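You operate a simulated robot arm through the tools that you are given. There is no shell and no other tool. Be economical: measure what you need, move in short steps, check, and stop when the job is done.

The job below is to be done with a simulated robot arm. You get a single attempt, and the scene is never put back.

Task
Phones level to 0, red headphones over the phones box, level by the guest card, purple-ring microphone on.
Fine: hang the headphones on the free peg while the level stands at 0.

The check looks at the end state, three seconds after you hand in, the way a careful person would. Anything else that was tipped, shoved, dropped, spilled or broken makes it a failure.

Robot
A 7-joint arm with a two-finger parallel gripper on a trunk, on a base that drives. Base frame: it is fixed to the floor where the robot stands at the start and does not move with it; the origin is under the middle of the robot, x ahead of it, y to its left, z up. Lengths are in m, angles in degrees, forces in N, time in s.
With the tool pointing down near the work surface it reaches from about 0.3 to 0.72 m from the robot's upright axis, wherever it stands. Its first joint turns from -166.0 to 166.0 degrees. Places, roughly: blue-ring microphone switch [-4, 2.2, 1]; grey microphone switch [0.6, 0.6, 0.9]; phones level knob [0.6, 0.2, 0.8]; purple-ring microphone switch [0.6, 1.5, 1.1]; red-ring microphone switch [0.6, 1, 0.9]; right peg [0.8, 0.2, 1.3]; white microphone switch [0.6, 0.8, 0.9]. Payload 1.57 kg.
The tool frame sits at the grasp point between the pads (the TCP): z along the fingers, y along the line on which they close. The tips reach 0.03 m beyond it. The gripper opens to 0.08 m. The fingers are 0.017 m wide and 0.012 m thick; the gripper's body (0.04 by 0.082 m) begins 0.08 m behind the TCP.
Orientation is that of the tool frame in the base frame, as a unit quaternion [w, x, y, z]. With the fingers straight down and closing along the base's y, the tool's x points along the base's -x, its y along +y and its z along -z.

Tools
- The arm moves only by the tool apply_moves. Its argument "moves" is a list of rows, each an object (a shift or turn left out is 0, a gripper value left out holds the last) with "travel": the shift along the tool's x, y, z in m, a list of three; "delta_rot": the turn, a rotation vector about the tool's x, y, z in degrees, a list of three; "grip": the finger opening in m, from 0 to 0.08. In form: [{"travel": [tx, ty, tz], "delta_rot": [rx, ry, rz], "grip": grip}, ...]. A call has 1 to 20 rows; each row is the pose to reach, as a shift and turn from the pose commanded when the call began, along the tool's axes at that moment. A row lasts 0.2 s, in which the tool goes at most 0.05 m and 8.6 degrees; a call with a longer step from one row to the next is refused whole, and so is a gripper value outside its range. A pose out of reach is approached as far as the arm can. The call stops where the force on the tool passes 40 N (or 10 N more than at its start, if that is more) or the arm is blocked; 0.2 s more then pass. The fingers move at their own pace (about 0.072 m/s each) and stop on an object; they squeeze with about 33 N. The grip force told is the motor's: it shows also when the fingers shut on nothing. Time passes only in rows, and 0.2 s behind the last, so rows that repeat a pose let the fingers close. The reply holds the time, the measured pose of the TCP, the force on the tool along the base axes, the opening and the grip force, in the units named above and with some noise, with the torque about the TCP (base axes, N m) and any sound that the robot's microphone picked up.
- Cameras (640 x 400 px; columns grow to the right, rows downward): "scene" is now at [-0.0071, 0.1773, 1.3998]; the picture's right is [0.39, -0.92, 0.00], its down [-0.47, -0.20, -0.86] and it looks along [0.79, 0.34, -0.51] (base axes); focal length 284 px, centre (320, 200). "wrist" rides on the gripper at [0.072, -0.007, -0.122] in the tool frame; the picture's right is [0.09, 1.00, 0.00], its down [-0.84, 0.08, -0.54] and it looks along [-0.54, 0.05, 0.84] (tool axes); focal length 238 px, centre (320, 200). There is no depth. A picture from a camera that has moved, and an enlarged one, comes with that camera's place and axes in the base frame and with its lens.
- get_image(camera): a new picture of that camera. It takes no simulated time.
- slide_trunk(by): slides the trunk up (or, below 0, down) by that many m; the arm and the scene camera ride with it, the base frame stays. It gives what a move gives, with no picture.
- steer(legs): drives the robot by 1 to 6 legs, each [ahead, left, turn to the left] in m, m and degrees, along the robot's own axes; the way and the turn of a leg run together, so that a leg with both is an arc; at most 1.5 m and 180 degrees a leg. The arm and the cameras ride along, it lands a little off, and it stops where it bumps. It gives what a move gives.
- head_to(pan, tilt): turns the head with the scene camera to pan (to the left, within 86 degrees either way) and tilt (down, from -29 to 69), counted from straight ahead of the robot. It gives what a move gives.
- enlarge(camera, box): a new picture of the part [left, top, right, bottom] of that camera's present view, enlarged. It takes no simulated time.
- hand_in(): hands the job in; it is judged then, once.

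Work in short steps. Places have to be worked out from the pictures, the camera data and where the tool is seen: move nearer, look again, correct. Check each grasp and each placing, and mend what went wrong. You have 120 turns and 78 pictures in all, those below and enlarged ones among them. Open the gripper and draw the arm clear of the work before you hand the job in, unless the task says otherwise; then end with one line.

The tools are called after ">>>" as name(argument=value, ...) on one line, values as JSON. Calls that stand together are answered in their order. apply_moves: Moves the arm, as the interface text tells. Its arguments: {"type":"object","properties":{"moves":{"type":"array","items":{"type":"object","properties":{"travel":{"type":"array","items":{"type":"number"}},"delta_rot":{"type":"array","items":{"type":"number"}},"grip":{"type":"number"}}}}},"required":["moves"]} The other tools are called the same way: slide_trunk (by) slides the trunk up or down; steer (legs) drives the base; head_to (pan, tilt) turns the head that bears the scene camera; get_image (camera) takes a picture; enlarge (camera, box) takes an enlarged picture of a part of a camera's view; hand_in () hands the job in.

At the start:

```text
t: 0.0
eef_pos: [0.3201, 0.3476, 0.9997]
tool_rot: [0.0, 0.0, 1.0, 0.0]
wrist_force: [-0.2, 0.4, 0.0]
ft_torque: [0.02, -0.02, -0.01]
grip_width: 0.0803
gripper_force: 0.0
trunk travel left (down, up): [-0.05, 0.065]
robot x, y, heading: [0.001, -0.002, -0.1]
head pan, tilt: [23.0, 30.4]
```

scene: 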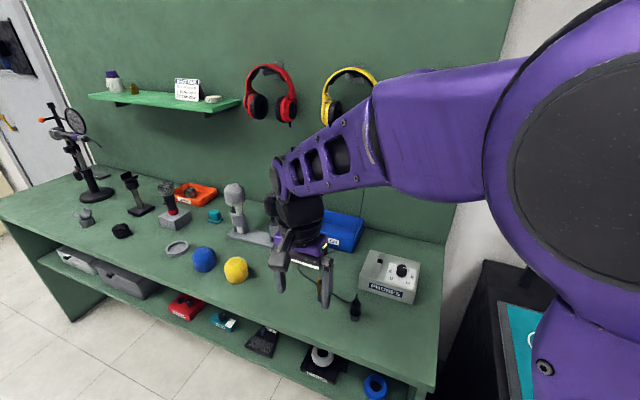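
wrist: 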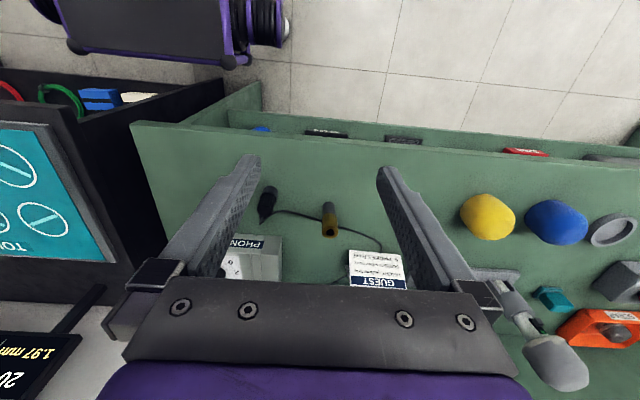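

I'll read the guest card, the knob and the pegs first with enlarged views.

>>> enlarge(camera="wrist", box=[200, 170, 440, 320])

>>> enlarge(camera="scene", box=[340, 230, 440, 310])

>>> enlarge(camera="scene", box=[30, 60, 270, 250])

```text
2.67 times, centred on (320, 245) of wrist
camera zoom: at [0.2469, 0.341, 1.122], right [-0.09, 1.0, 0.0], down [0.84, 0.08, 0.54], along [0.54, 0.05, -0.84], focal length 636 px, centre (320, 80)
```

zoom: 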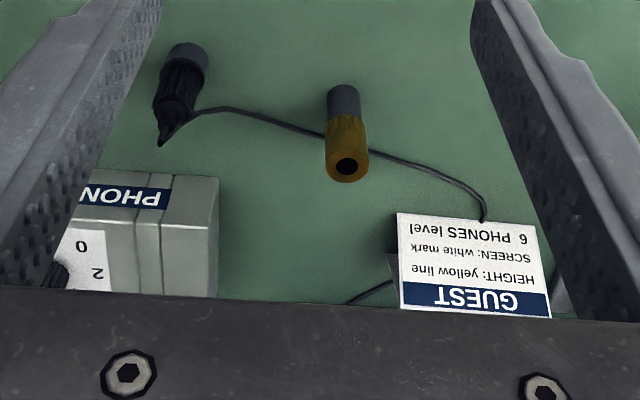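

```text
5.00 times, centred on (390, 270) of scene
camera zoom: at [-0.0071, 0.1773, 1.3998], right [0.39, -0.92, 0.0], down [-0.47, -0.2, -0.86], along [0.79, 0.34, -0.51], focal length 1422 px, centre (-30, -150)
```

zoom: 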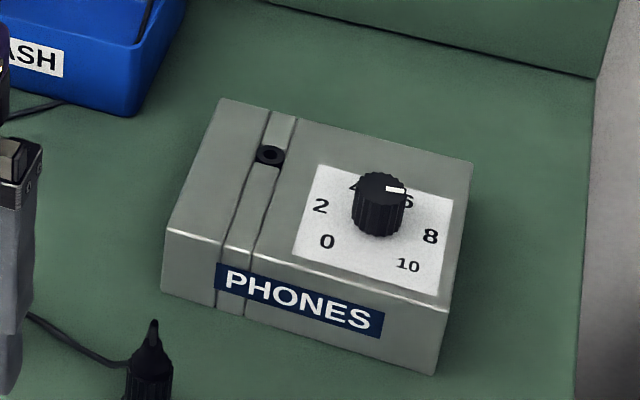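

```text
2.11 times, centred on (150, 155) of scene
camera zoom: at [-0.0071, 0.1773, 1.3998], right [0.39, -0.92, 0.0], down [-0.47, -0.2, -0.86], along [0.79, 0.34, -0.51], focal length 599 px, centre (678, 295)
```

zoom: 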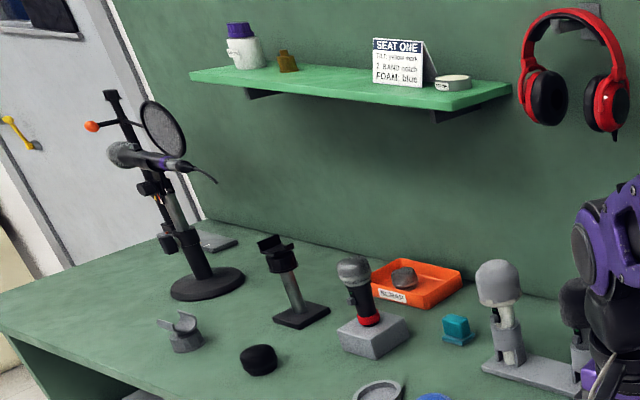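

Guest card: PHONES level 6. Now I look at the wall with the pegs.

>>> head_to(pan=10, tilt=5)

>>> get_image(camera="scene")

```text
t: 0.9
eef_pos: [0.32, 0.3476, 0.9994]
tool_rot: [0.001, 0.0, 1.0, 0.001]
wrist_force: [-0.7, 0.6, -0.5]
ft_torque: [0.01, 0.01, -0.03]
grip_width: 0.0798
gripper_force: 0.0
trunk travel left (down, up): [-0.05, 0.065]
robot x, y, heading: [0.0014, 0.0011, -0.1]
head pan, tilt: [10.0, 5.0]
```

```text
72 pictures are left
camera scene: at [0.0002, 0.158, 1.4408], right [0.17, -0.98, 0.0], down [-0.09, -0.02, -1.0], along [0.98, 0.17, -0.09], focal length 284 px, centre (320, 200)
```

scene: 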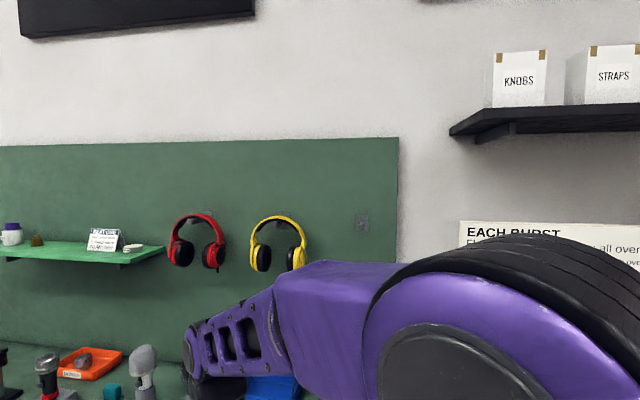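

>>> enlarge(camera="scene", box=[150, 190, 390, 290])

```text
2.67 times, centred on (270, 240) of scene
camera zoom: at [0.0002, 0.158, 1.4408], right [0.17, -0.98, 0.0], down [-0.09, -0.02, -1.0], along [0.98, 0.17, -0.09], focal length 758 px, centre (453, 93)
```

zoom: 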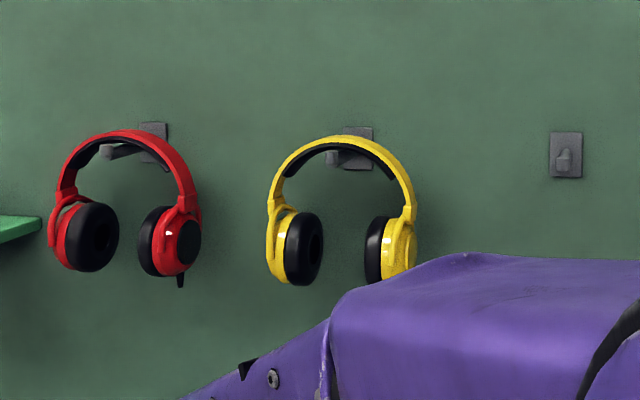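

Free peg is the right one, empty. I move the tool over the phones box for a closer look at the knob.

>>> apply_moves(moves=[{"travel": [-0.035, -0.022, 0.008]}, {"travel": [-0.07, -0.045, 0.016]}, {"travel": [-0.105, -0.068, 0.024]}, {"travel": [-0.14, -0.091, 0.032]}, {"travel": [-0.175, -0.114, 0.04]}, {"travel": [-0.205, -0.134, 0.046]}, {"travel": [-0.23, -0.15, 0.05]}, {"travel": [-0.23, -0.15, 0.05]}])

>>> get_image(camera="wrist")

```text
t: 2.7
eef_pos: [0.5488, 0.1955, 0.9503]
tool_rot: [-0.001, 0.0, 1.0, 0.0]
wrist_force: [0.4, 0.0, 0.2]
ft_torque: [0.02, 0.02, -0.02]
grip_width: 0.0797
gripper_force: 0.0
trunk travel left (down, up): [-0.05, 0.065]
robot x, y, heading: [0.0006, 0.0004, 0.1]
head pan, tilt: [10.0, 5.0]
```

```text
70 pictures are left
camera wrist: at [0.4764, 0.1886, 1.0729], right [-0.09, 1.0, 0.0], down [0.84, 0.08, 0.54], along [0.54, 0.05, -0.84], focal length 238 px, centre (320, 200)
```

wrist: 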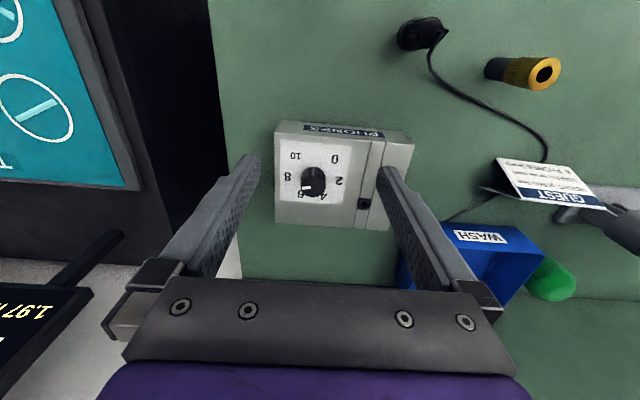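

>>> enlarge(camera="wrist", box=[260, 110, 420, 210])

```text
4.00 times, centred on (340, 160) of wrist
camera zoom: at [0.4764, 0.1886, 1.0729], right [-0.09, 1.0, 0.0], down [0.84, 0.08, 0.54], along [0.54, 0.05, -0.84], focal length 953 px, centre (240, 360)
```

zoom: 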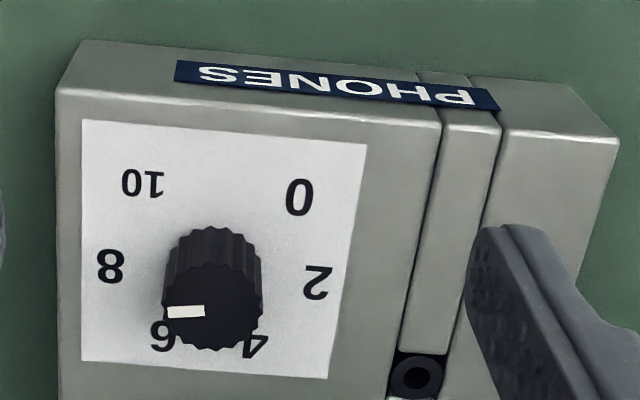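

The mark stands near 8; 0 is about 210° counter-clockwise. I centre over the knob and lower a bit to check the alignment.

>>> apply_moves(moves=[{"travel": [-0.024, -0.001, 0.02]}, {"travel": [-0.048, -0.002, 0.04]}, {"travel": [-0.048, -0.002, 0.06]}, {"travel": [-0.048, -0.002, 0.06]}])

>>> get_image(camera="wrist")

```text
t: 3.7
eef_pos: [0.5954, 0.195, 0.8893]
tool_rot: [0.0, -0.001, 1.0, 0.0]
wrist_force: [-0.5, 0.2, 0.5]
ft_torque: [-0.02, 0.01, -0.02]
grip_width: 0.08
gripper_force: 0.1
trunk travel left (down, up): [-0.05, 0.065]
robot x, y, heading: [0.0012, -0.0002, 0.1]
head pan, tilt: [10.0, 5.0]
```

```text
68 pictures are left
camera wrist: at [0.5231, 0.1878, 1.0107], right [-0.09, 1.0, 0.0], down [0.84, 0.08, 0.54], along [0.54, 0.05, -0.84], focal length 238 px, centre (320, 200)
```

wrist: 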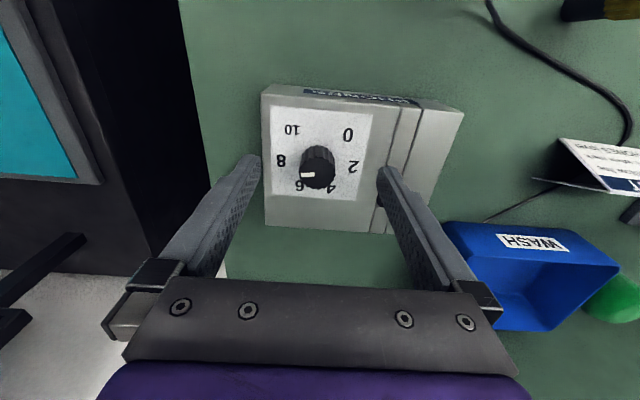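

Aligned to a few mm. I pre-rotate the tool 100° clockwise (seen from above) so that one grip can cover the turn.

>>> apply_moves(moves=[{"travel": [-0.006, -0.001, 0], "delta_rot": [0, 0, 8.4]}, {"travel": [-0.006, -0.001, 0], "delta_rot": [0, 0, 16.8]}, {"travel": [-0.006, -0.001, 0], "delta_rot": [0, 0, 25.2]}, {"travel": [-0.006, -0.001, 0], "delta_rot": [0, 0, 33.6]}, {"travel": [-0.006, -0.001, 0], "delta_rot": [0, 0, 42]}, {"travel": [-0.006, -0.001, 0], "delta_rot": [0, 0, 50.4]}, {"travel": [-0.006, -0.001, 0], "delta_rot": [0, 0, 58.8]}, {"travel": [-0.006, -0.001, 0], "delta_rot": [0, 0, 67.2]}, {"travel": [-0.006, -0.001, 0], "delta_rot": [0, 0, 75.6]}, {"travel": [-0.006, -0.001, 0], "delta_rot": [0, 0, 84]}, {"travel": [-0.006, -0.001, 0], "delta_rot": [0, 0, 92.4]}, {"travel": [-0.006, -0.001, 0], "delta_rot": [0, 0, 100]}, {"travel": [-0.006, -0.001, 0], "delta_rot": [0, 0, 100]}])

>>> get_image(camera="wrist")

```text
t: 6.5
eef_pos: [0.6035, 0.1941, 0.8911]
tool_rot: [0.0, 0.767, 0.642, 0.0]
wrist_force: [0.7, 0.0, 0.4]
ft_torque: [-0.04, 0.0, 0.02]
grip_width: 0.08
gripper_force: 0.0
trunk travel left (down, up): [-0.05, 0.065]
robot x, y, heading: [-0.0007, -0.0005, -0.1]
head pan, tilt: [10.0, 5.0]
```

```text
67 pictures are left
camera wrist: at [0.6087, 0.266, 1.0124], right [1.0, -0.08, 0.0], down [-0.07, -0.84, 0.54], along [-0.05, -0.54, -0.84], focal length 238 px, centre (320, 200)
```

wrist: 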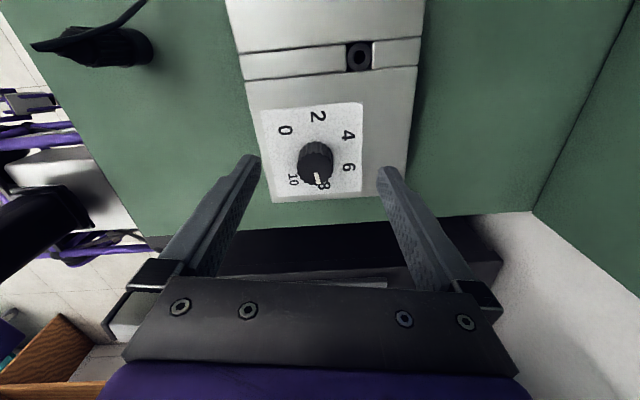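

The mark is at 8. I shift by 5 mm and lower a bit, then look once more before gripping.

>>> apply_moves(moves=[{"travel": [0, -0.005, 0.01]}, {"travel": [0, -0.005, 0.02]}, {"travel": [0, -0.005, 0.02]}])

>>> get_image(camera="wrist")

```text
t: 7.3
eef_pos: [0.5985, 0.1956, 0.8696]
tool_rot: [0.0, 0.766, 0.642, 0.0]
wrist_force: [-0.1, -0.3, 0.7]
ft_torque: [0.0, 0.01, 0.01]
grip_width: 0.0799
gripper_force: 0.1
trunk travel left (down, up): [-0.05, 0.065]
robot x, y, heading: [-0.0021, 0.0021, 0.1]
head pan, tilt: [10.0, 5.0]
```

```text
66 pictures are left
camera wrist: at [0.6037, 0.2673, 0.9912], right [1.0, -0.08, 0.0], down [-0.07, -0.84, 0.54], along [-0.05, -0.54, -0.84], focal length 238 px, centre (320, 200)
```

wrist: 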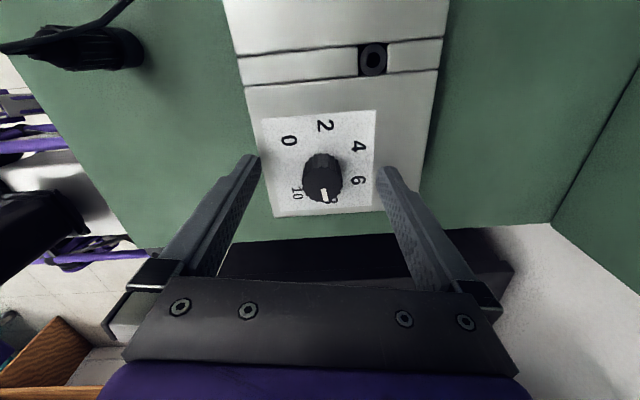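

Centred within a few mm. I lower 13 mm more and close on the knob.

>>> apply_moves(moves=[{"travel": [-0.003, 0.001, 0.007], "grip": 0.08}, {"travel": [-0.003, 0.001, 0.013], "grip": 0.08}, {"travel": [-0.003, 0.001, 0.013], "grip": 0.05}, {"travel": [-0.003, 0.001, 0.013], "grip": 0.03}, {"travel": [-0.003, 0.001, 0.013], "grip": 0.015}, {"travel": [-0.003, 0.001, 0.013], "grip": 0.015}])

>>> get_image(camera="wrist")

```text
t: 8.6
eef_pos: [0.5994, 0.193, 0.8604]
tool_rot: [-0.001, 0.766, 0.643, 0.003]
wrist_force: [5.4, -1.1, 15.1]
ft_torque: [0.06, 0.43, 0.07]
grip_width: 0.0264
gripper_force: 6.7
trunk travel left (down, up): [-0.05, 0.065]
robot x, y, heading: [0.0014, -0.0023, -0.3]
head pan, tilt: [10.0, 5.0]
stopped in row 6: the force on the tool passed its limit at 43 N (the readings are from after the stop); the commanded pose is now the measured one
```

```text
65 pictures are left
camera wrist: at [0.6042, 0.2643, 0.9823], right [1.0, -0.08, 0.0], down [-0.07, -0.84, 0.54], along [-0.04, -0.54, -0.84], focal length 238 px, centre (320, 200)
```

wrist: 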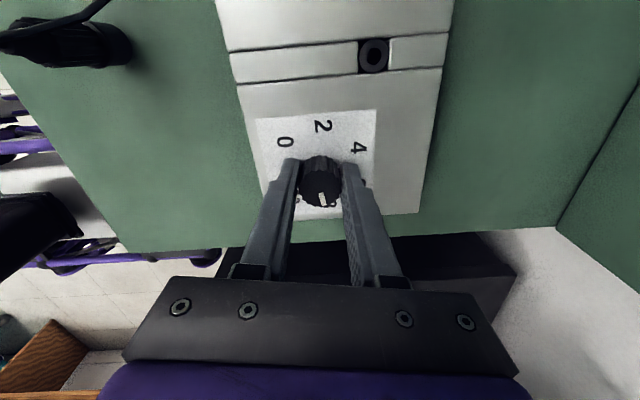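

Knob gripped; the tips rest on the box. I lift 2 mm to unload and turn counter-clockwise a first bit as a test.

>>> apply_moves(moves=[{"travel": [0, 0, -0.0025], "grip": 0.015}, {"travel": [0, 0, -0.0025], "grip": 0.015}, {"travel": [0, 0, -0.0025], "delta_rot": [0, 0, -8], "grip": 0.015}, {"travel": [0, 0, -0.0025], "delta_rot": [0, 0, -16], "grip": 0.015}, {"travel": [0, 0, -0.0025], "delta_rot": [0, 0, -24], "grip": 0.015}, {"travel": [0, 0, -0.0025], "delta_rot": [0, 0, -30], "grip": 0.015}])

>>> get_image(camera="wrist")

```text
t: 9.9
eef_pos: [0.5998, 0.1923, 0.86]
tool_rot: [0.0, 0.572, 0.82, 0.0]
wrist_force: [16.8, -2.6, 9.3]
ft_torque: [-0.51, -0.32, -0.01]
grip_width: 0.026
gripper_force: 36.5
trunk travel left (down, up): [-0.05, 0.065]
robot x, y, heading: [0.0008, 0.0021, 0.3]
head pan, tilt: [10.0, 5.0]
```

```text
64 pictures are left
camera wrist: at [0.5681, 0.2575, 0.9822], right [0.9, 0.43, 0.0], down [0.36, -0.76, 0.54], along [0.23, -0.49, -0.84], focal length 238 px, centre (320, 200)
```

wrist: 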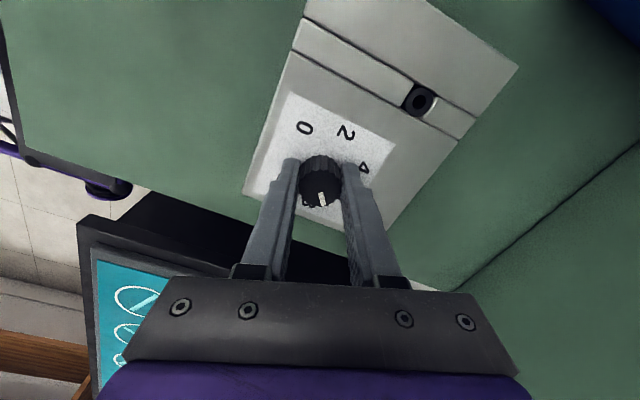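

The knob turns with the grip. I continue 160° counter-clockwise, with a 2 mm shift to relieve side load.

>>> apply_moves(moves=[{"travel": [-0.0007, 0.002, -0.001], "delta_rot": [0, 0, -8.4]}, {"travel": [-0.0007, 0.002, -0.001], "delta_rot": [0, 0, -16.8]}, {"travel": [-0.0007, 0.002, -0.001], "delta_rot": [0, 0, -25.2]}, {"travel": [-0.0007, 0.002, -0.001], "delta_rot": [0, 0, -33.6]}, {"travel": [-0.0007, 0.002, -0.001], "delta_rot": [0, 0, -42]}, {"travel": [-0.0007, 0.002, -0.001], "delta_rot": [0, 0, -50.4]}, {"travel": [-0.0007, 0.002, -0.001], "delta_rot": [0, 0, -58.8]}, {"travel": [-0.0007, 0.002, -0.001], "delta_rot": [0, 0, -67.2]}, {"travel": [-0.0007, 0.002, -0.001], "delta_rot": [0, 0, -75.6]}, {"travel": [-0.0007, 0.002, -0.001], "delta_rot": [0, 0, -84]}, {"travel": [-0.0007, 0.002, -0.001], "delta_rot": [0, 0, -92.4]}, {"travel": [-0.0007, 0.002, -0.001], "delta_rot": [0, 0, -100.8]}, {"travel": [-0.0007, 0.002, -0.001], "delta_rot": [0, 0, -109.2]}, {"travel": [-0.0007, 0.002, -0.001], "delta_rot": [0, 0, -117.6]}, {"travel": [-0.0007, 0.002, -0.001], "delta_rot": [0, 0, -126]}, {"travel": [-0.0007, 0.002, -0.001], "delta_rot": [0, 0, -134.4]}, {"travel": [-0.0007, 0.002, -0.001], "delta_rot": [0, 0, -142.8]}, {"travel": [-0.0007, 0.002, -0.001], "delta_rot": [0, 0, -151.2]}, {"travel": [-0.0007, 0.002, -0.001], "delta_rot": [0, 0, -159]}])

>>> get_image(camera="wrist")

```text
t: 13.9
eef_pos: [0.6001, 0.1939, 0.8613]
tool_rot: [-0.001, -0.702, 0.712, 0.002]
wrist_force: [-5.2, 0.7, -14.3]
ft_torque: [-0.68, -0.71, -0.01]
grip_width: 0.026
gripper_force: 37.3
trunk travel left (down, up): [-0.05, 0.065]
robot x, y, heading: [-0.0013, 0.0025, 0.2]
head pan, tilt: [10.0, 5.0]
```

```text
63 pictures are left
camera wrist: at [0.6053, 0.1207, 0.9821], right [-1.0, -0.08, 0.0], down [-0.06, 0.84, 0.54], along [-0.05, 0.54, -0.84], focal length 238 px, centre (320, 200)
```

wrist: 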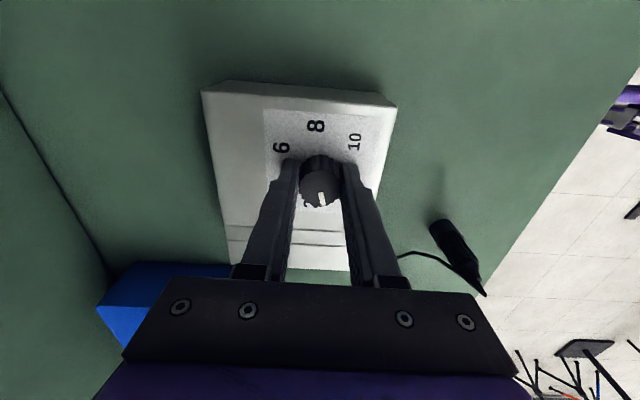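

About 189° turned, so near 1. I turn 27° more, then open and lift to read it.

>>> apply_moves(moves=[{"travel": [0, 0, 0.001], "delta_rot": [0, 0, -8]}, {"travel": [0, 0, 0.001], "delta_rot": [0, 0, -16]}, {"travel": [0, 0, 0.001], "delta_rot": [0, 0, -24]}, {"travel": [0, 0, 0.001], "delta_rot": [0, 0, -27]}, {"travel": [0, 0, 0.001], "delta_rot": [0, 0, -27]}])

>>> apply_moves(moves=[{"grip": 0.05}, {"grip": 0.08}, {"travel": [0, 0, 0], "grip": 0.08}, {"travel": [0, 0, -0.03]}, {"travel": [0, 0, -0.07]}, {"travel": [0, 0, -0.07]}])

>>> enlarge(camera="wrist", box=[200, 70, 440, 220])

```text
t: 15.2
eef_pos: [0.6001, 0.193, 0.86]
tool_rot: [-0.001, 0.849, -0.528, -0.002]
wrist_force: [-9.7, 1.0, 0.7]
ft_torque: [-0.1, 0.37, 0.0]
grip_width: 0.0264
gripper_force: 37.4
trunk travel left (down, up): [-0.05, 0.065]
robot x, y, heading: [-0.0017, -0.0033, -0.2]
head pan, tilt: [10.0, 5.0]
```

```text
t: 16.6
eef_pos: [0.6033, 0.1923, 0.9304]
tool_rot: [0.0, 0.848, -0.529, -0.003]
wrist_force: [0.1, 0.4, -0.8]
ft_torque: [-0.03, 0.02, 0.01]
grip_width: 0.0801
gripper_force: 0.1
trunk travel left (down, up): [-0.05, 0.065]
robot x, y, heading: [-0.0033, -0.0011, 0.0]
head pan, tilt: [10.0, 5.0]
```

```text
2.67 times, centred on (320, 145) of wrist
camera zoom: at [0.6393, 0.1307, 1.0524], right [-0.85, -0.52, 0.0], down [-0.44, 0.72, 0.55], along [-0.28, 0.46, -0.84], focal length 636 px, centre (320, 347)
```

zoom: 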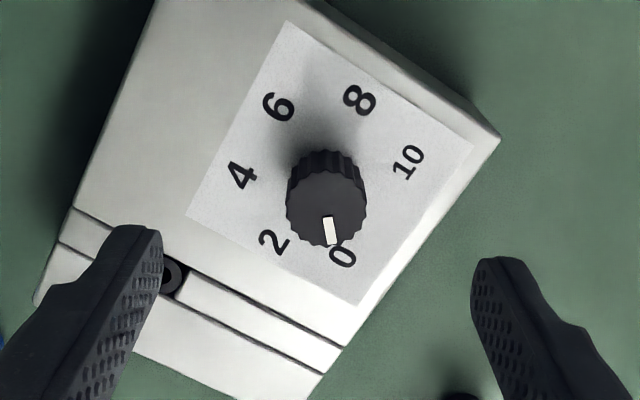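

>>> enlarge(camera="wrist", box=[280, 100, 360, 170])

```text
5.71 times, centred on (320, 135) of wrist
camera zoom: at [0.6393, 0.1307, 1.0524], right [-0.85, -0.52, 0.0], down [-0.44, 0.72, 0.55], along [-0.28, 0.46, -0.84], focal length 1362 px, centre (320, 571)
```

zoom: 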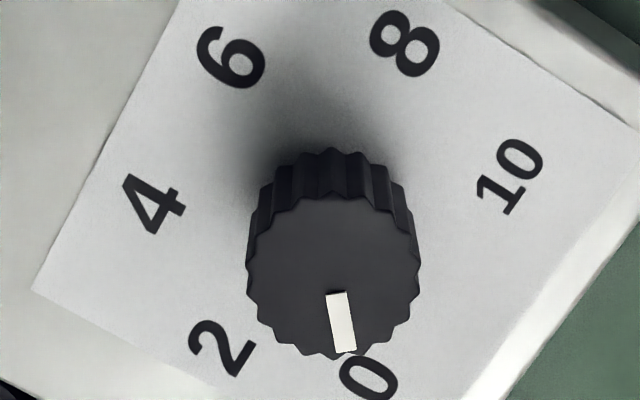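

The knob reads 0. Now I withdraw upward and back while turning the wrist back to its first orientation.

>>> apply_moves(moves=[{"travel": [0, 0, -0.04], "delta_rot": [0, 0, 8.3]}, {"travel": [0, 0, -0.08], "delta_rot": [0, 0, 16.6]}, {"travel": [-0.01, 0.02, -0.1], "delta_rot": [0, 0, 24.9]}, {"travel": [-0.02, 0.04, -0.12], "delta_rot": [0, 0, 33.2]}, {"travel": [-0.03, 0.06, -0.13], "delta_rot": [0, 0, 41.5]}, {"travel": [-0.04, 0.08, -0.13], "delta_rot": [0, 0, 49.8]}, {"travel": [-0.05, 0.1, -0.13], "delta_rot": [0, 0, 58.1]}, {"travel": [-0.06, 0.12, -0.13], "delta_rot": [0, 0, 66.4]}, {"travel": [-0.07, 0.14, -0.13], "delta_rot": [0, 0, 74.7]}, {"travel": [-0.08, 0.16, -0.13], "delta_rot": [0, 0, 83]}, {"travel": [-0.09, 0.18, -0.13], "delta_rot": [0, 0, 91.3]}, {"travel": [-0.1, 0.2, -0.13], "delta_rot": [0, 0, 99.6]}, {"travel": [-0.105, 0.21, -0.13], "delta_rot": [0, 0, 107.9]}, {"travel": [-0.11, 0.224, -0.13], "delta_rot": [0, 0, 116]}, {"travel": [-0.11, 0.224, -0.13], "delta_rot": [0, 0, 116]}])

>>> slide_trunk(by=0.06)

>>> steer(legs=[[0, 0.5, 0]])

>>> head_to(pan=0, tilt=12)

>>> get_image(camera="scene")

```text
t: 19.8
eef_pos: [0.3503, 0.1951, 1.0611]
tool_rot: [-0.001, -0.001, 1.0, 0.002]
wrist_force: [-0.5, 0.9, 0.2]
ft_torque: [0.0, -0.04, 0.04]
grip_width: 0.0799
gripper_force: 0.1
trunk travel left (down, up): [-0.05, 0.065]
robot x, y, heading: [0.0007, 0.0025, 0.2]
head pan, tilt: [10.0, 5.0]
```

```text
t: 20.8
eef_pos: [0.352, 0.1943, 1.121]
tool_rot: [-0.001, -0.001, 1.0, 0.001]
wrist_force: [-0.3, -0.2, 0.3]
ft_torque: [-0.01, 0.01, -0.01]
grip_width: 0.0797
gripper_force: 0.0
trunk travel left (down, up): [-0.11, 0.005]
robot x, y, heading: [0.0015, -0.0015, 0.1]
head pan, tilt: [10.0, 5.0]
```

```text
t: 26.0
eef_pos: [0.3475, 0.6915, 1.1213]
tool_rot: [-0.001, -0.006, 1.0, 0.001]
wrist_force: [0.3, 0.3, 0.0]
ft_torque: [-0.02, -0.04, -0.03]
grip_width: 0.0798
gripper_force: 0.0
trunk travel left (down, up): [-0.11, 0.005]
robot x, y, heading: [-0.004, 0.4973, 0.6]
head pan, tilt: [10.0, 5.0]
```

```text
t: 26.7
eef_pos: [0.3466, 0.6906, 1.1205]
tool_rot: [-0.002, -0.006, 1.0, 0.001]
wrist_force: [-0.8, -0.4, 0.7]
ft_torque: [-0.03, 0.02, -0.02]
grip_width: 0.0799
gripper_force: 0.0
trunk travel left (down, up): [-0.11, 0.005]
robot x, y, heading: [-0.0032, 0.4932, 0.5]
head pan, tilt: [0.0, 12.0]
```

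```text
60 pictures are left
camera scene: at [-0.0011, 0.6358, 1.4899], right [0.01, -1.0, 0.0], down [-0.2, 0.0, -0.98], along [0.98, 0.01, -0.2], focal length 284 px, centre (320, 200)
```

scene: 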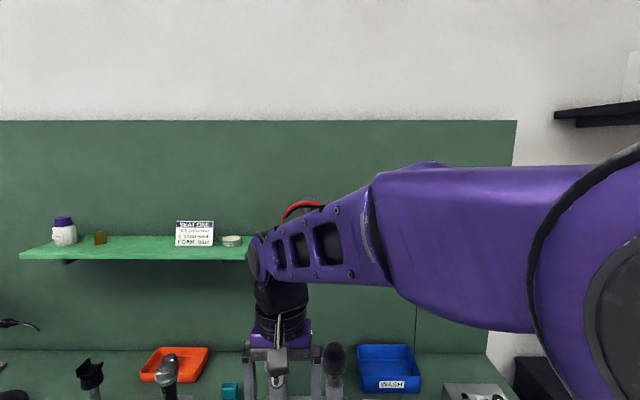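

The arm hides the headphones from the head camera, so I pitch the tool to horizontal and look with the wrist camera.

>>> apply_moves(moves=[{"travel": [-0.01, 0, -0.01], "delta_rot": [0, -8.4, 0]}, {"travel": [-0.02, 0, -0.02], "delta_rot": [0, -16.8, 0]}, {"travel": [-0.03, 0, -0.03], "delta_rot": [0, -25.2, 0]}, {"travel": [-0.04, 0, -0.04], "delta_rot": [0, -33.6, 0]}, {"travel": [-0.05, 0, -0.05], "delta_rot": [0, -42, 0]}, {"travel": [-0.06, 0, -0.06], "delta_rot": [0, -50.4, 0]}, {"travel": [-0.07, 0, -0.07], "delta_rot": [0, -58.8, 0]}, {"travel": [-0.08, 0, -0.08], "delta_rot": [0, -67.2, 0]}, {"travel": [-0.09, 0, -0.08], "delta_rot": [0, -75.6, 0]}, {"travel": [-0.1, 0, -0.08], "delta_rot": [0, -84, 0]}, {"travel": [-0.1, 0, -0.08], "delta_rot": [0, -90, 0]}, {"travel": [-0.1, 0, -0.08], "delta_rot": [0, -90, 0]}])

>>> get_image(camera="wrist")

>>> get_image(camera="scene")

```text
t: 28.5
eef_pos: [0.4357, 0.6938, 1.1317]
tool_rot: [0.458, -0.001, 0.889, 0.02]
wrist_force: [0.0, 0.1, 0.5]
ft_torque: [-0.01, -0.03, -0.04]
grip_width: 0.0802
gripper_force: 0.0
trunk travel left (down, up): [-0.11, 0.005]
robot x, y, heading: [-0.0004, 0.4906, 0.6]
head pan, tilt: [0.0, 12.0]
stopped in row 8: the arm was blocked; the commanded pose is now the measured one
```

```text
59 pictures are left
camera wrist: at [0.2929, 0.6845, 1.1448], right [-0.07, 1.0, -0.04], down [0.04, 0.04, 1.0], along [1.0, 0.07, -0.05], focal length 238 px, centre (320, 200)
```

wrist: 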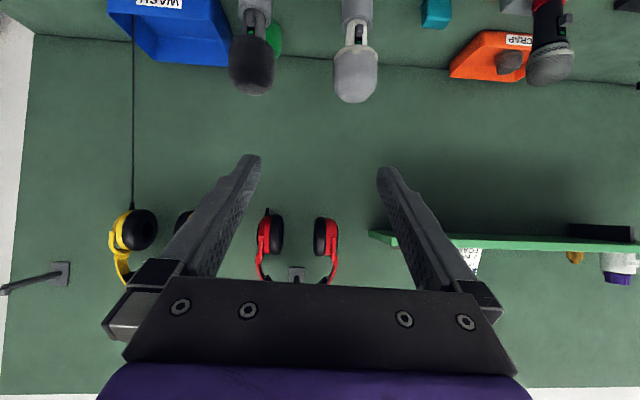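

```text
58 pictures are left
camera scene: at [-0.0151, 0.5887, 1.4972], right [-0.51, -0.86, 0.0], down [-0.11, 0.06, -0.99], along [0.85, -0.5, -0.13], focal length 284 px, centre (320, 200)
```

scene: 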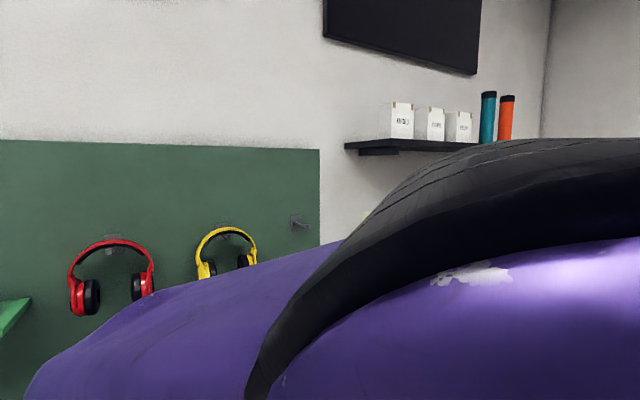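

The arm brushed the head while folding close to the body. I reach outward instead, which opens the elbow, before pitching further.

>>> apply_moves(moves=[{"travel": [-0.015, 0, 0.02]}, {"travel": [-0.03, 0, 0.04]}, {"travel": [-0.05, 0, 0.06]}, {"travel": [-0.07, 0, 0.08]}, {"travel": [-0.09, 0, 0.09]}, {"travel": [-0.09, 0, 0.09]}])

>>> head_to(pan=0, tilt=12)

>>> get_image(camera="scene")

```text
t: 29.9
eef_pos: [0.5619, 0.694, 1.1543]
tool_rot: [0.462, -0.002, 0.887, 0.019]
wrist_force: [0.4, 0.0, -0.3]
ft_torque: [0.0, 0.01, -0.01]
grip_width: 0.0799
gripper_force: 0.1
trunk travel left (down, up): [-0.11, 0.005]
robot x, y, heading: [-0.0043, 0.4934, 0.5]
head pan, tilt: [0.0, 12.0]
```

```text
t: 30.5
eef_pos: [0.5615, 0.6935, 1.1563]
tool_rot: [0.462, 0.0, 0.887, 0.019]
wrist_force: [0.7, 0.5, -0.2]
ft_torque: [0.01, 0.0, -0.05]
grip_width: 0.0801
gripper_force: 0.2
trunk travel left (down, up): [-0.11, 0.005]
robot x, y, heading: [-0.0015, 0.4917, 0.4]
head pan, tilt: [0.0, 12.0]
```

```text
57 pictures are left
camera scene: at [-0.0008, 0.6359, 1.4895], right [0.01, -1.0, 0.0], down [-0.21, 0.0, -0.98], along [0.98, 0.01, -0.21], focal length 284 px, centre (320, 200)
```

scene: 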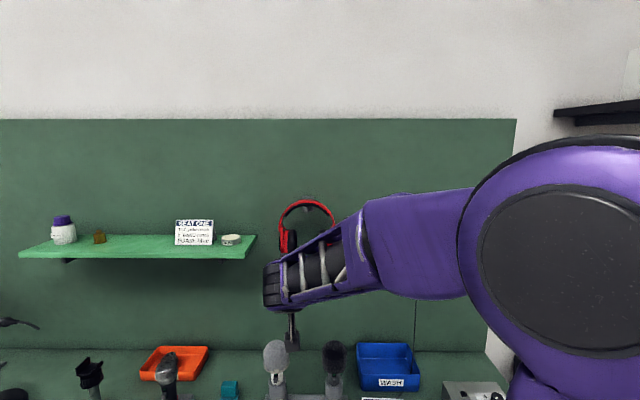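

Good clearance now. I pitch the remaining 35° to bring the tool level.

>>> apply_moves(moves=[{"delta_rot": [0, -8.4, 0]}, {"delta_rot": [0, -16.8, 0]}, {"delta_rot": [0, -25.2, 0]}, {"delta_rot": [0, -33, 0]}, {"delta_rot": [0, -35, 0]}, {"delta_rot": [0, -35, 0]}])

>>> get_image(camera="wrist")

>>> enlarge(camera="scene", box=[240, 170, 400, 290])

```text
t: 31.9
eef_pos: [0.5613, 0.6944, 1.1583]
tool_rot: [0.707, 0.005, 0.707, 0.018]
wrist_force: [0.7, -0.7, 0.2]
ft_torque: [0.03, 0.0, -0.01]
grip_width: 0.0801
gripper_force: 0.1
trunk travel left (down, up): [-0.11, 0.005]
robot x, y, heading: [-0.0014, 0.4957, 0.5]
head pan, tilt: [0.0, 12.0]
```

```text
56 pictures are left
camera wrist: at [0.438, 0.6886, 1.0852], right [-0.02, 1.0, -0.06], down [-0.54, 0.04, 0.84], along [0.84, 0.05, 0.54], focal length 238 px, centre (320, 200)
```

wrist: 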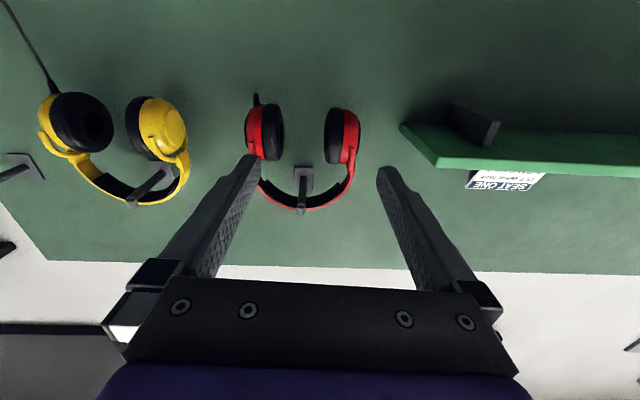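

```text
3.33 times, centred on (320, 230) of scene
camera zoom: at [-0.0008, 0.6359, 1.4895], right [0.01, -1.0, 0.0], down [-0.21, 0.0, -0.98], along [0.98, 0.01, -0.21], focal length 948 px, centre (320, 100)
```

zoom: 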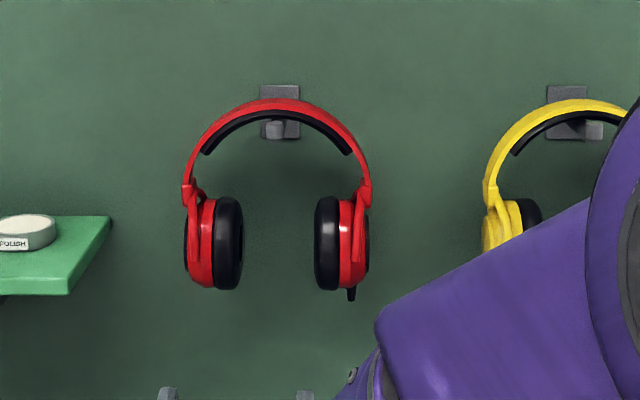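

>>> enlarge(camera="wrist", box=[230, 90, 390, 220])

```text
3.08 times, centred on (310, 155) of wrist
camera zoom: at [0.438, 0.6886, 1.0852], right [-0.02, 1.0, -0.06], down [-0.54, 0.04, 0.84], along [0.84, 0.05, 0.54], focal length 733 px, centre (351, 338)
```

zoom: 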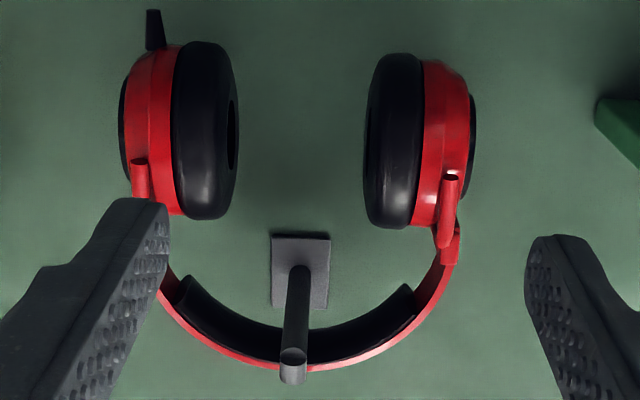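

Geometry: peg rods lie at z≈1.30 from x≈0.73 to 0.83 (left peg y≈0.68); the band's front upper edge is at x≈0.77, z≈1.32. I'll grip the band just right of the peg with a level tool closing vertically, so I roll the tool 110°.

>>> apply_moves(moves=[{"delta_rot": [0, 0, 8.5]}, {"delta_rot": [0, 0, 17]}, {"delta_rot": [0, 0, 25.5]}, {"delta_rot": [0, 0, 34]}, {"delta_rot": [0, 0, 42.5]}, {"delta_rot": [0, 0, 51]}, {"delta_rot": [0, 0, 59.5]}, {"delta_rot": [0, 0, 68]}, {"delta_rot": [0, 0, 76.5]}, {"delta_rot": [0, 0, 85]}, {"delta_rot": [0, 0, 93.5]}, {"delta_rot": [0, 0, 102]}, {"delta_rot": [0, 0, 110]}, {"delta_rot": [0, 0, 110]}])

```text
t: 34.9
eef_pos: [0.559, 0.6427, 1.2372]
tool_rot: [0.376, 0.587, 0.429, 0.575]
wrist_force: [-0.3, -0.5, -0.7]
ft_torque: [-0.05, 0.01, -0.02]
grip_width: 0.0802
gripper_force: 0.0
out of reach, approached as far as the arm can: row 9, 10, 11, 12, 13, 14
trunk travel left (down, up): [-0.11, 0.005]
robot x, y, heading: [-0.0039, 0.4935, 0.7]
head pan, tilt: [0.0, 12.0]
```

The roll succeeded but the position drifted up, as the low pose was out of reach. I command 6 cm up to see which reference the arm keeps.

>>> apply_moves(moves=[{"travel": [0.01, 0.028, -0.002]}, {"travel": [0.021, 0.056, -0.003]}, {"travel": [0.021, 0.056, -0.003]}])

>>> get_image(camera="wrist")

>>> get_image(camera="scene")

```text
t: 35.7
eef_pos: [0.5599, 0.6443, 1.2956]
tool_rot: [0.376, 0.586, 0.43, 0.574]
wrist_force: [-1.0, -0.6, 0.1]
ft_torque: [0.01, -0.02, 0.04]
grip_width: 0.0798
gripper_force: 0.0
trunk travel left (down, up): [-0.11, 0.005]
robot x, y, heading: [-0.0055, 0.4947, 0.7]
head pan, tilt: [0.0, 12.0]
```

```text
53 pictures are left
camera wrist: at [0.4343, 0.7074, 1.3222], right [0.07, -0.26, 0.96], down [-0.51, -0.84, -0.19], along [0.86, -0.48, -0.19], focal length 238 px, centre (320, 200)
```

wrist: 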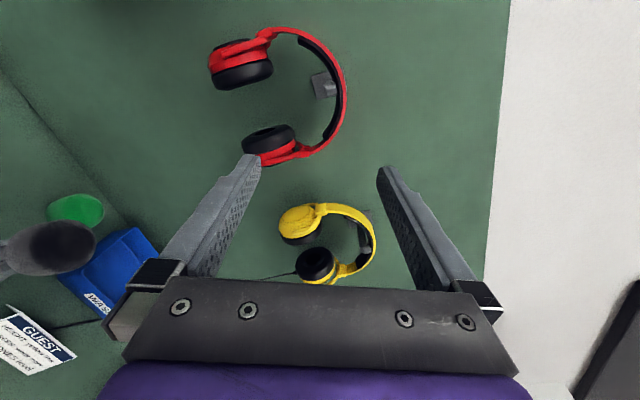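

```text
52 pictures are left
camera scene: at [-0.0009, 0.6359, 1.4895], right [0.01, -1.0, 0.0], down [-0.21, 0.0, -0.98], along [0.98, 0.01, -0.21], focal length 284 px, centre (320, 200)
```

scene: 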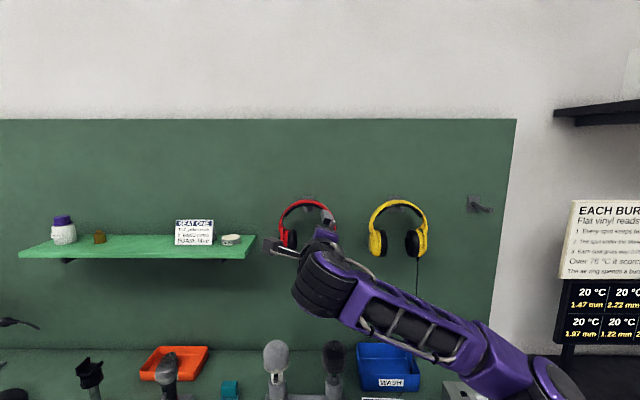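

Nice configuration. I approach to x≈0.68 in line with the intended grip point and look again.

>>> apply_moves(moves=[{"travel": [0.0132, 0.0188, 0.02]}, {"travel": [0.0132, 0.0188, 0.06]}, {"travel": [0.0132, 0.0188, 0.1]}, {"travel": [0.0132, 0.0188, 0.119]}, {"travel": [0.0132, 0.0188, 0.119]}])

>>> get_image(camera="wrist")

>>> enlarge(camera="scene", box=[250, 180, 350, 260])

```text
t: 36.9
eef_pos: [0.6759, 0.6564, 1.3116]
tool_rot: [0.377, 0.586, 0.43, 0.574]
wrist_force: [-0.6, 0.6, -0.2]
ft_torque: [-0.03, 0.01, 0.0]
grip_width: 0.08
gripper_force: 0.0
trunk travel left (down, up): [-0.11, 0.005]
robot x, y, heading: [-0.0048, 0.4912, 0.3]
head pan, tilt: [0.0, 12.0]
```

```text
51 pictures are left
camera wrist: at [0.5506, 0.7187, 1.3373], right [0.07, -0.26, 0.96], down [-0.51, -0.84, -0.19], along [0.86, -0.48, -0.19], focal length 238 px, centre (320, 200)
```

wrist: 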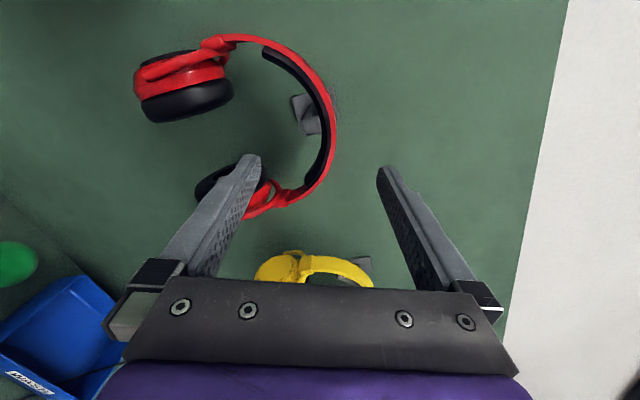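

```text
5.00 times, centred on (300, 220) of scene
camera zoom: at [-0.0008, 0.6359, 1.4895], right [0.01, -1.0, 0.0], down [-0.21, 0.0, -0.98], along [0.98, 0.01, -0.21], focal length 1422 px, centre (420, 100)
```

zoom: 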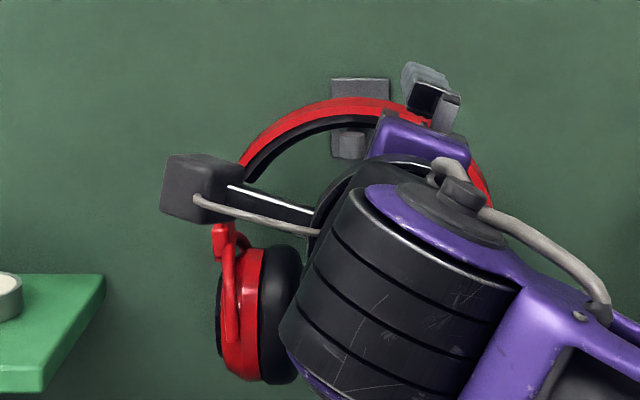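

>>> enlarge(camera="wrist", box=[230, 60, 390, 180])

```text
3.33 times, centred on (310, 120) of wrist
camera zoom: at [0.5506, 0.7187, 1.3373], right [0.07, -0.26, 0.96], down [-0.51, -0.84, -0.19], along [0.86, -0.48, -0.19], focal length 794 px, centre (353, 467)
```

zoom: 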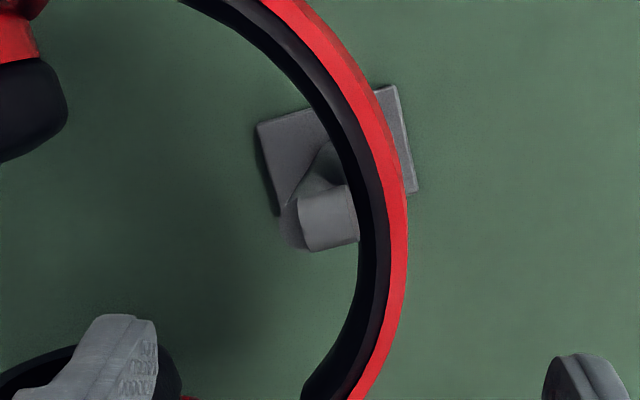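

Band mid-thickness near x≈0.77: z≈1.31, thickness ≈12 mm; hook stub at x≈0.73 up to z≈1.316. I aim 30 mm right of the peg, at (0.775, 0.650, 1.309), with the fingers open 6 cm, stopping short first.

>>> apply_moves(moves=[{"travel": [-0.0098, 0.0069, 0], "grip": 0.06}, {"travel": [-0.0098, 0.0069, 0.02]}, {"travel": [-0.0098, 0.0069, 0.04]}, {"travel": [-0.0098, 0.0069, 0.06]}, {"travel": [-0.0098, 0.0069, 0.06]}])

>>> get_image(camera="wrist")

```text
t: 38.1
eef_pos: [0.7381, 0.6463, 1.3089]
tool_rot: [0.377, 0.586, 0.43, 0.574]
wrist_force: [0.6, -0.6, 0.1]
ft_torque: [0.02, 0.01, -0.03]
grip_width: 0.06
gripper_force: 0.0
trunk travel left (down, up): [-0.11, 0.005]
robot x, y, heading: [-0.0022, 0.4933, 0.4]
head pan, tilt: [0.0, 12.0]
```

```text
48 pictures are left
camera wrist: at [0.6123, 0.7098, 1.3351], right [0.07, -0.26, 0.96], down [-0.51, -0.84, -0.19], along [0.86, -0.48, -0.19], focal length 238 px, centre (320, 200)
```

wrist: 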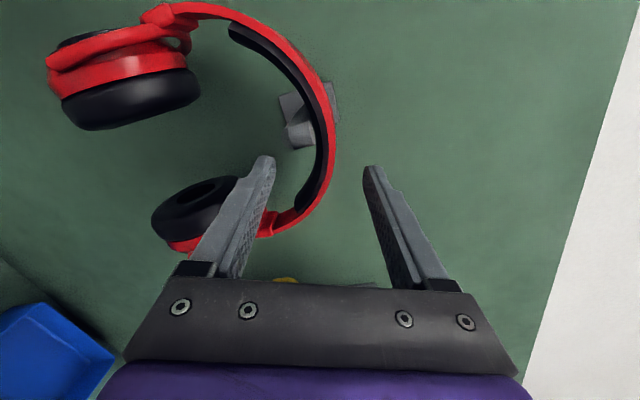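

Band lies between the fingertips, about 4 mm toward the upper finger. I correct, advance 37 mm and close.

>>> apply_moves(moves=[{"travel": [0, 0.004, 0.01]}, {"travel": [0, 0.004, 0.025]}, {"travel": [0, 0.004, 0.037]}, {"travel": [0, 0.004, 0.037]}])

>>> get_image(camera="wrist")

```text
t: 39.1
eef_pos: [0.7738, 0.646, 1.3113]
tool_rot: [0.376, 0.587, 0.429, 0.574]
wrist_force: [0.6, 2.1, 0.0]
ft_torque: [-0.01, 0.0, -0.04]
grip_width: 0.06
gripper_force: 0.1
trunk travel left (down, up): [-0.11, 0.005]
robot x, y, heading: [0.0014, 0.4946, 0.4]
head pan, tilt: [0.0, 12.0]
```

```text
47 pictures are left
camera wrist: at [0.6478, 0.7097, 1.3376], right [0.07, -0.26, 0.96], down [-0.51, -0.84, -0.19], along [0.86, -0.48, -0.19], focal length 238 px, centre (320, 200)
```

wrist: 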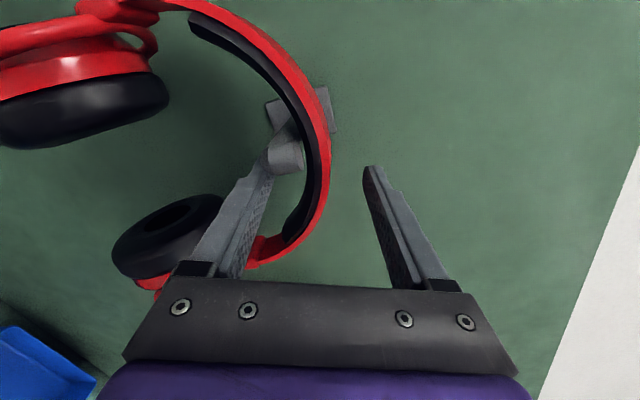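

Centred. I advance 6 mm more and close on the band.

>>> apply_moves(moves=[{"travel": [0, -0.001, 0.006], "grip": 0.06}, {"travel": [0, -0.001, 0.006], "grip": 0.04}, {"travel": [0, -0.001, 0.006], "grip": 0.02}, {"travel": [0, -0.001, 0.006], "grip": 0.005}, {"travel": [0, -0.001, 0.006], "grip": 0.005}])

>>> get_image(camera="wrist")

```text
t: 40.3
eef_pos: [0.7804, 0.6465, 1.3105]
tool_rot: [0.377, 0.587, 0.429, 0.574]
wrist_force: [-0.2, 0.0, -1.3]
ft_torque: [-0.05, -0.04, 0.02]
grip_width: 0.0138
gripper_force: 29.9
trunk travel left (down, up): [-0.11, 0.005]
robot x, y, heading: [-0.002, 0.4935, 0.4]
head pan, tilt: [0.0, 12.0]
```

```text
46 pictures are left
camera wrist: at [0.6543, 0.7093, 1.3364], right [0.07, -0.26, 0.96], down [-0.51, -0.84, -0.19], along [0.86, -0.48, -0.19], focal length 238 px, centre (320, 200)
```

wrist: 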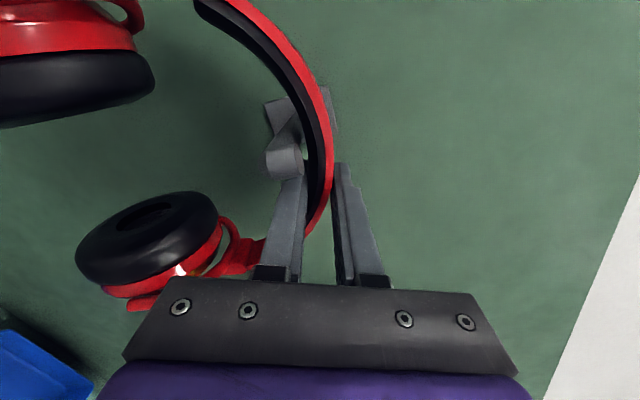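

Gripped at 13.8 mm with low load. I lift 4 cm and look.

>>> apply_moves(moves=[{"travel": [0.0035, 0.0094, -0.0006], "grip": 0.0}, {"travel": [0.007, 0.0187, -0.0012]}, {"travel": [0.0105, 0.028, -0.0018]}, {"travel": [0.014, 0.0374, -0.0023]}, {"travel": [0.014, 0.0374, -0.0023]}])

>>> get_image(camera="wrist")

>>> get_image(camera="scene")

```text
t: 41.5
eef_pos: [0.7811, 0.6475, 1.3502]
tool_rot: [0.376, 0.587, 0.429, 0.574]
wrist_force: [-0.2, 0.8, -3.4]
ft_torque: [-0.04, -0.03, -0.01]
grip_width: 0.0141
gripper_force: 30.3
trunk travel left (down, up): [-0.11, 0.005]
robot x, y, heading: [-0.0029, 0.4953, 0.5]
head pan, tilt: [0.0, 12.0]
```

```text
45 pictures are left
camera wrist: at [0.6557, 0.7102, 1.3767], right [0.07, -0.26, 0.96], down [-0.51, -0.84, -0.19], along [0.86, -0.48, -0.19], focal length 238 px, centre (320, 200)
```

wrist: 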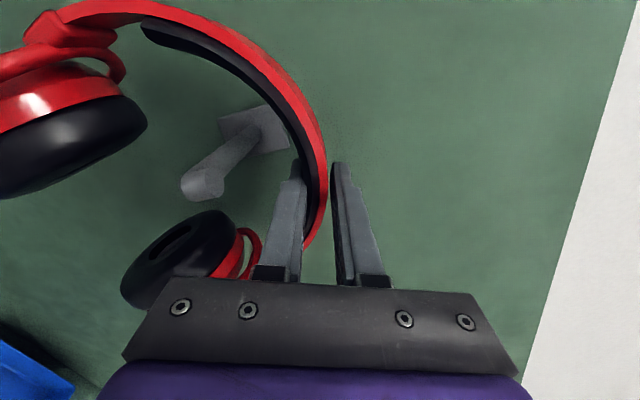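

```text
44 pictures are left
camera scene: at [-0.0007, 0.6359, 1.4895], right [0.01, -1.0, 0.0], down [-0.21, 0.0, -0.98], along [0.98, 0.01, -0.21], focal length 284 px, centre (320, 200)
```

scene: 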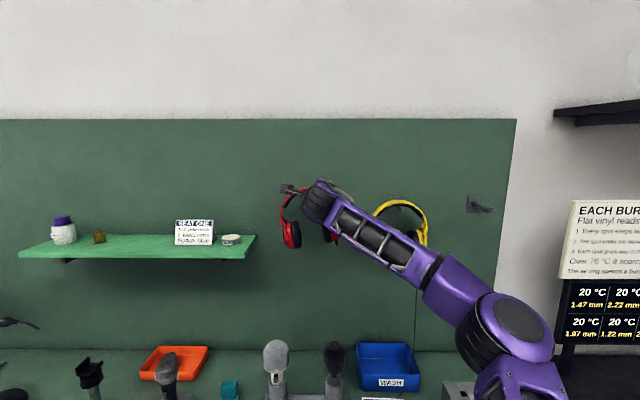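

Lifted clear of the peg (about 0.3 kg). I pull straight back 16 cm, then drive 0.5 m right.

>>> apply_moves(moves=[{"travel": [0.001, -0.002, -0.03]}, {"travel": [0.002, -0.004, -0.06]}, {"travel": [0.003, -0.006, -0.09]}, {"travel": [0.0035, -0.009, -0.125]}, {"travel": [0.0046, -0.0114, -0.16]}, {"travel": [0.0046, -0.0114, -0.16]}])

>>> get_image(camera="scene")

```text
t: 42.9
eef_pos: [0.6217, 0.6456, 1.3515]
tool_rot: [0.375, 0.586, 0.43, 0.575]
wrist_force: [-0.2, 0.9, -2.2]
ft_torque: [-0.06, 0.03, 0.0]
grip_width: 0.0143
gripper_force: 30.0
trunk travel left (down, up): [-0.11, 0.005]
robot x, y, heading: [-0.0002, 0.4969, 0.6]
head pan, tilt: [0.0, 12.0]
```

```text
43 pictures are left
camera scene: at [-0.0008, 0.6359, 1.4895], right [0.01, -1.0, 0.0], down [-0.21, 0.0, -0.98], along [0.98, 0.01, -0.21], focal length 284 px, centre (320, 200)
```

scene: 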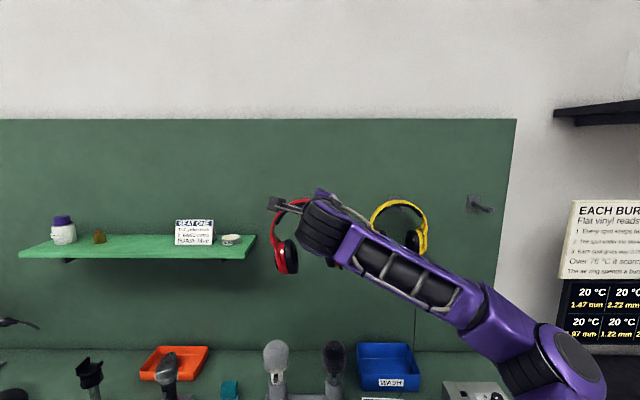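

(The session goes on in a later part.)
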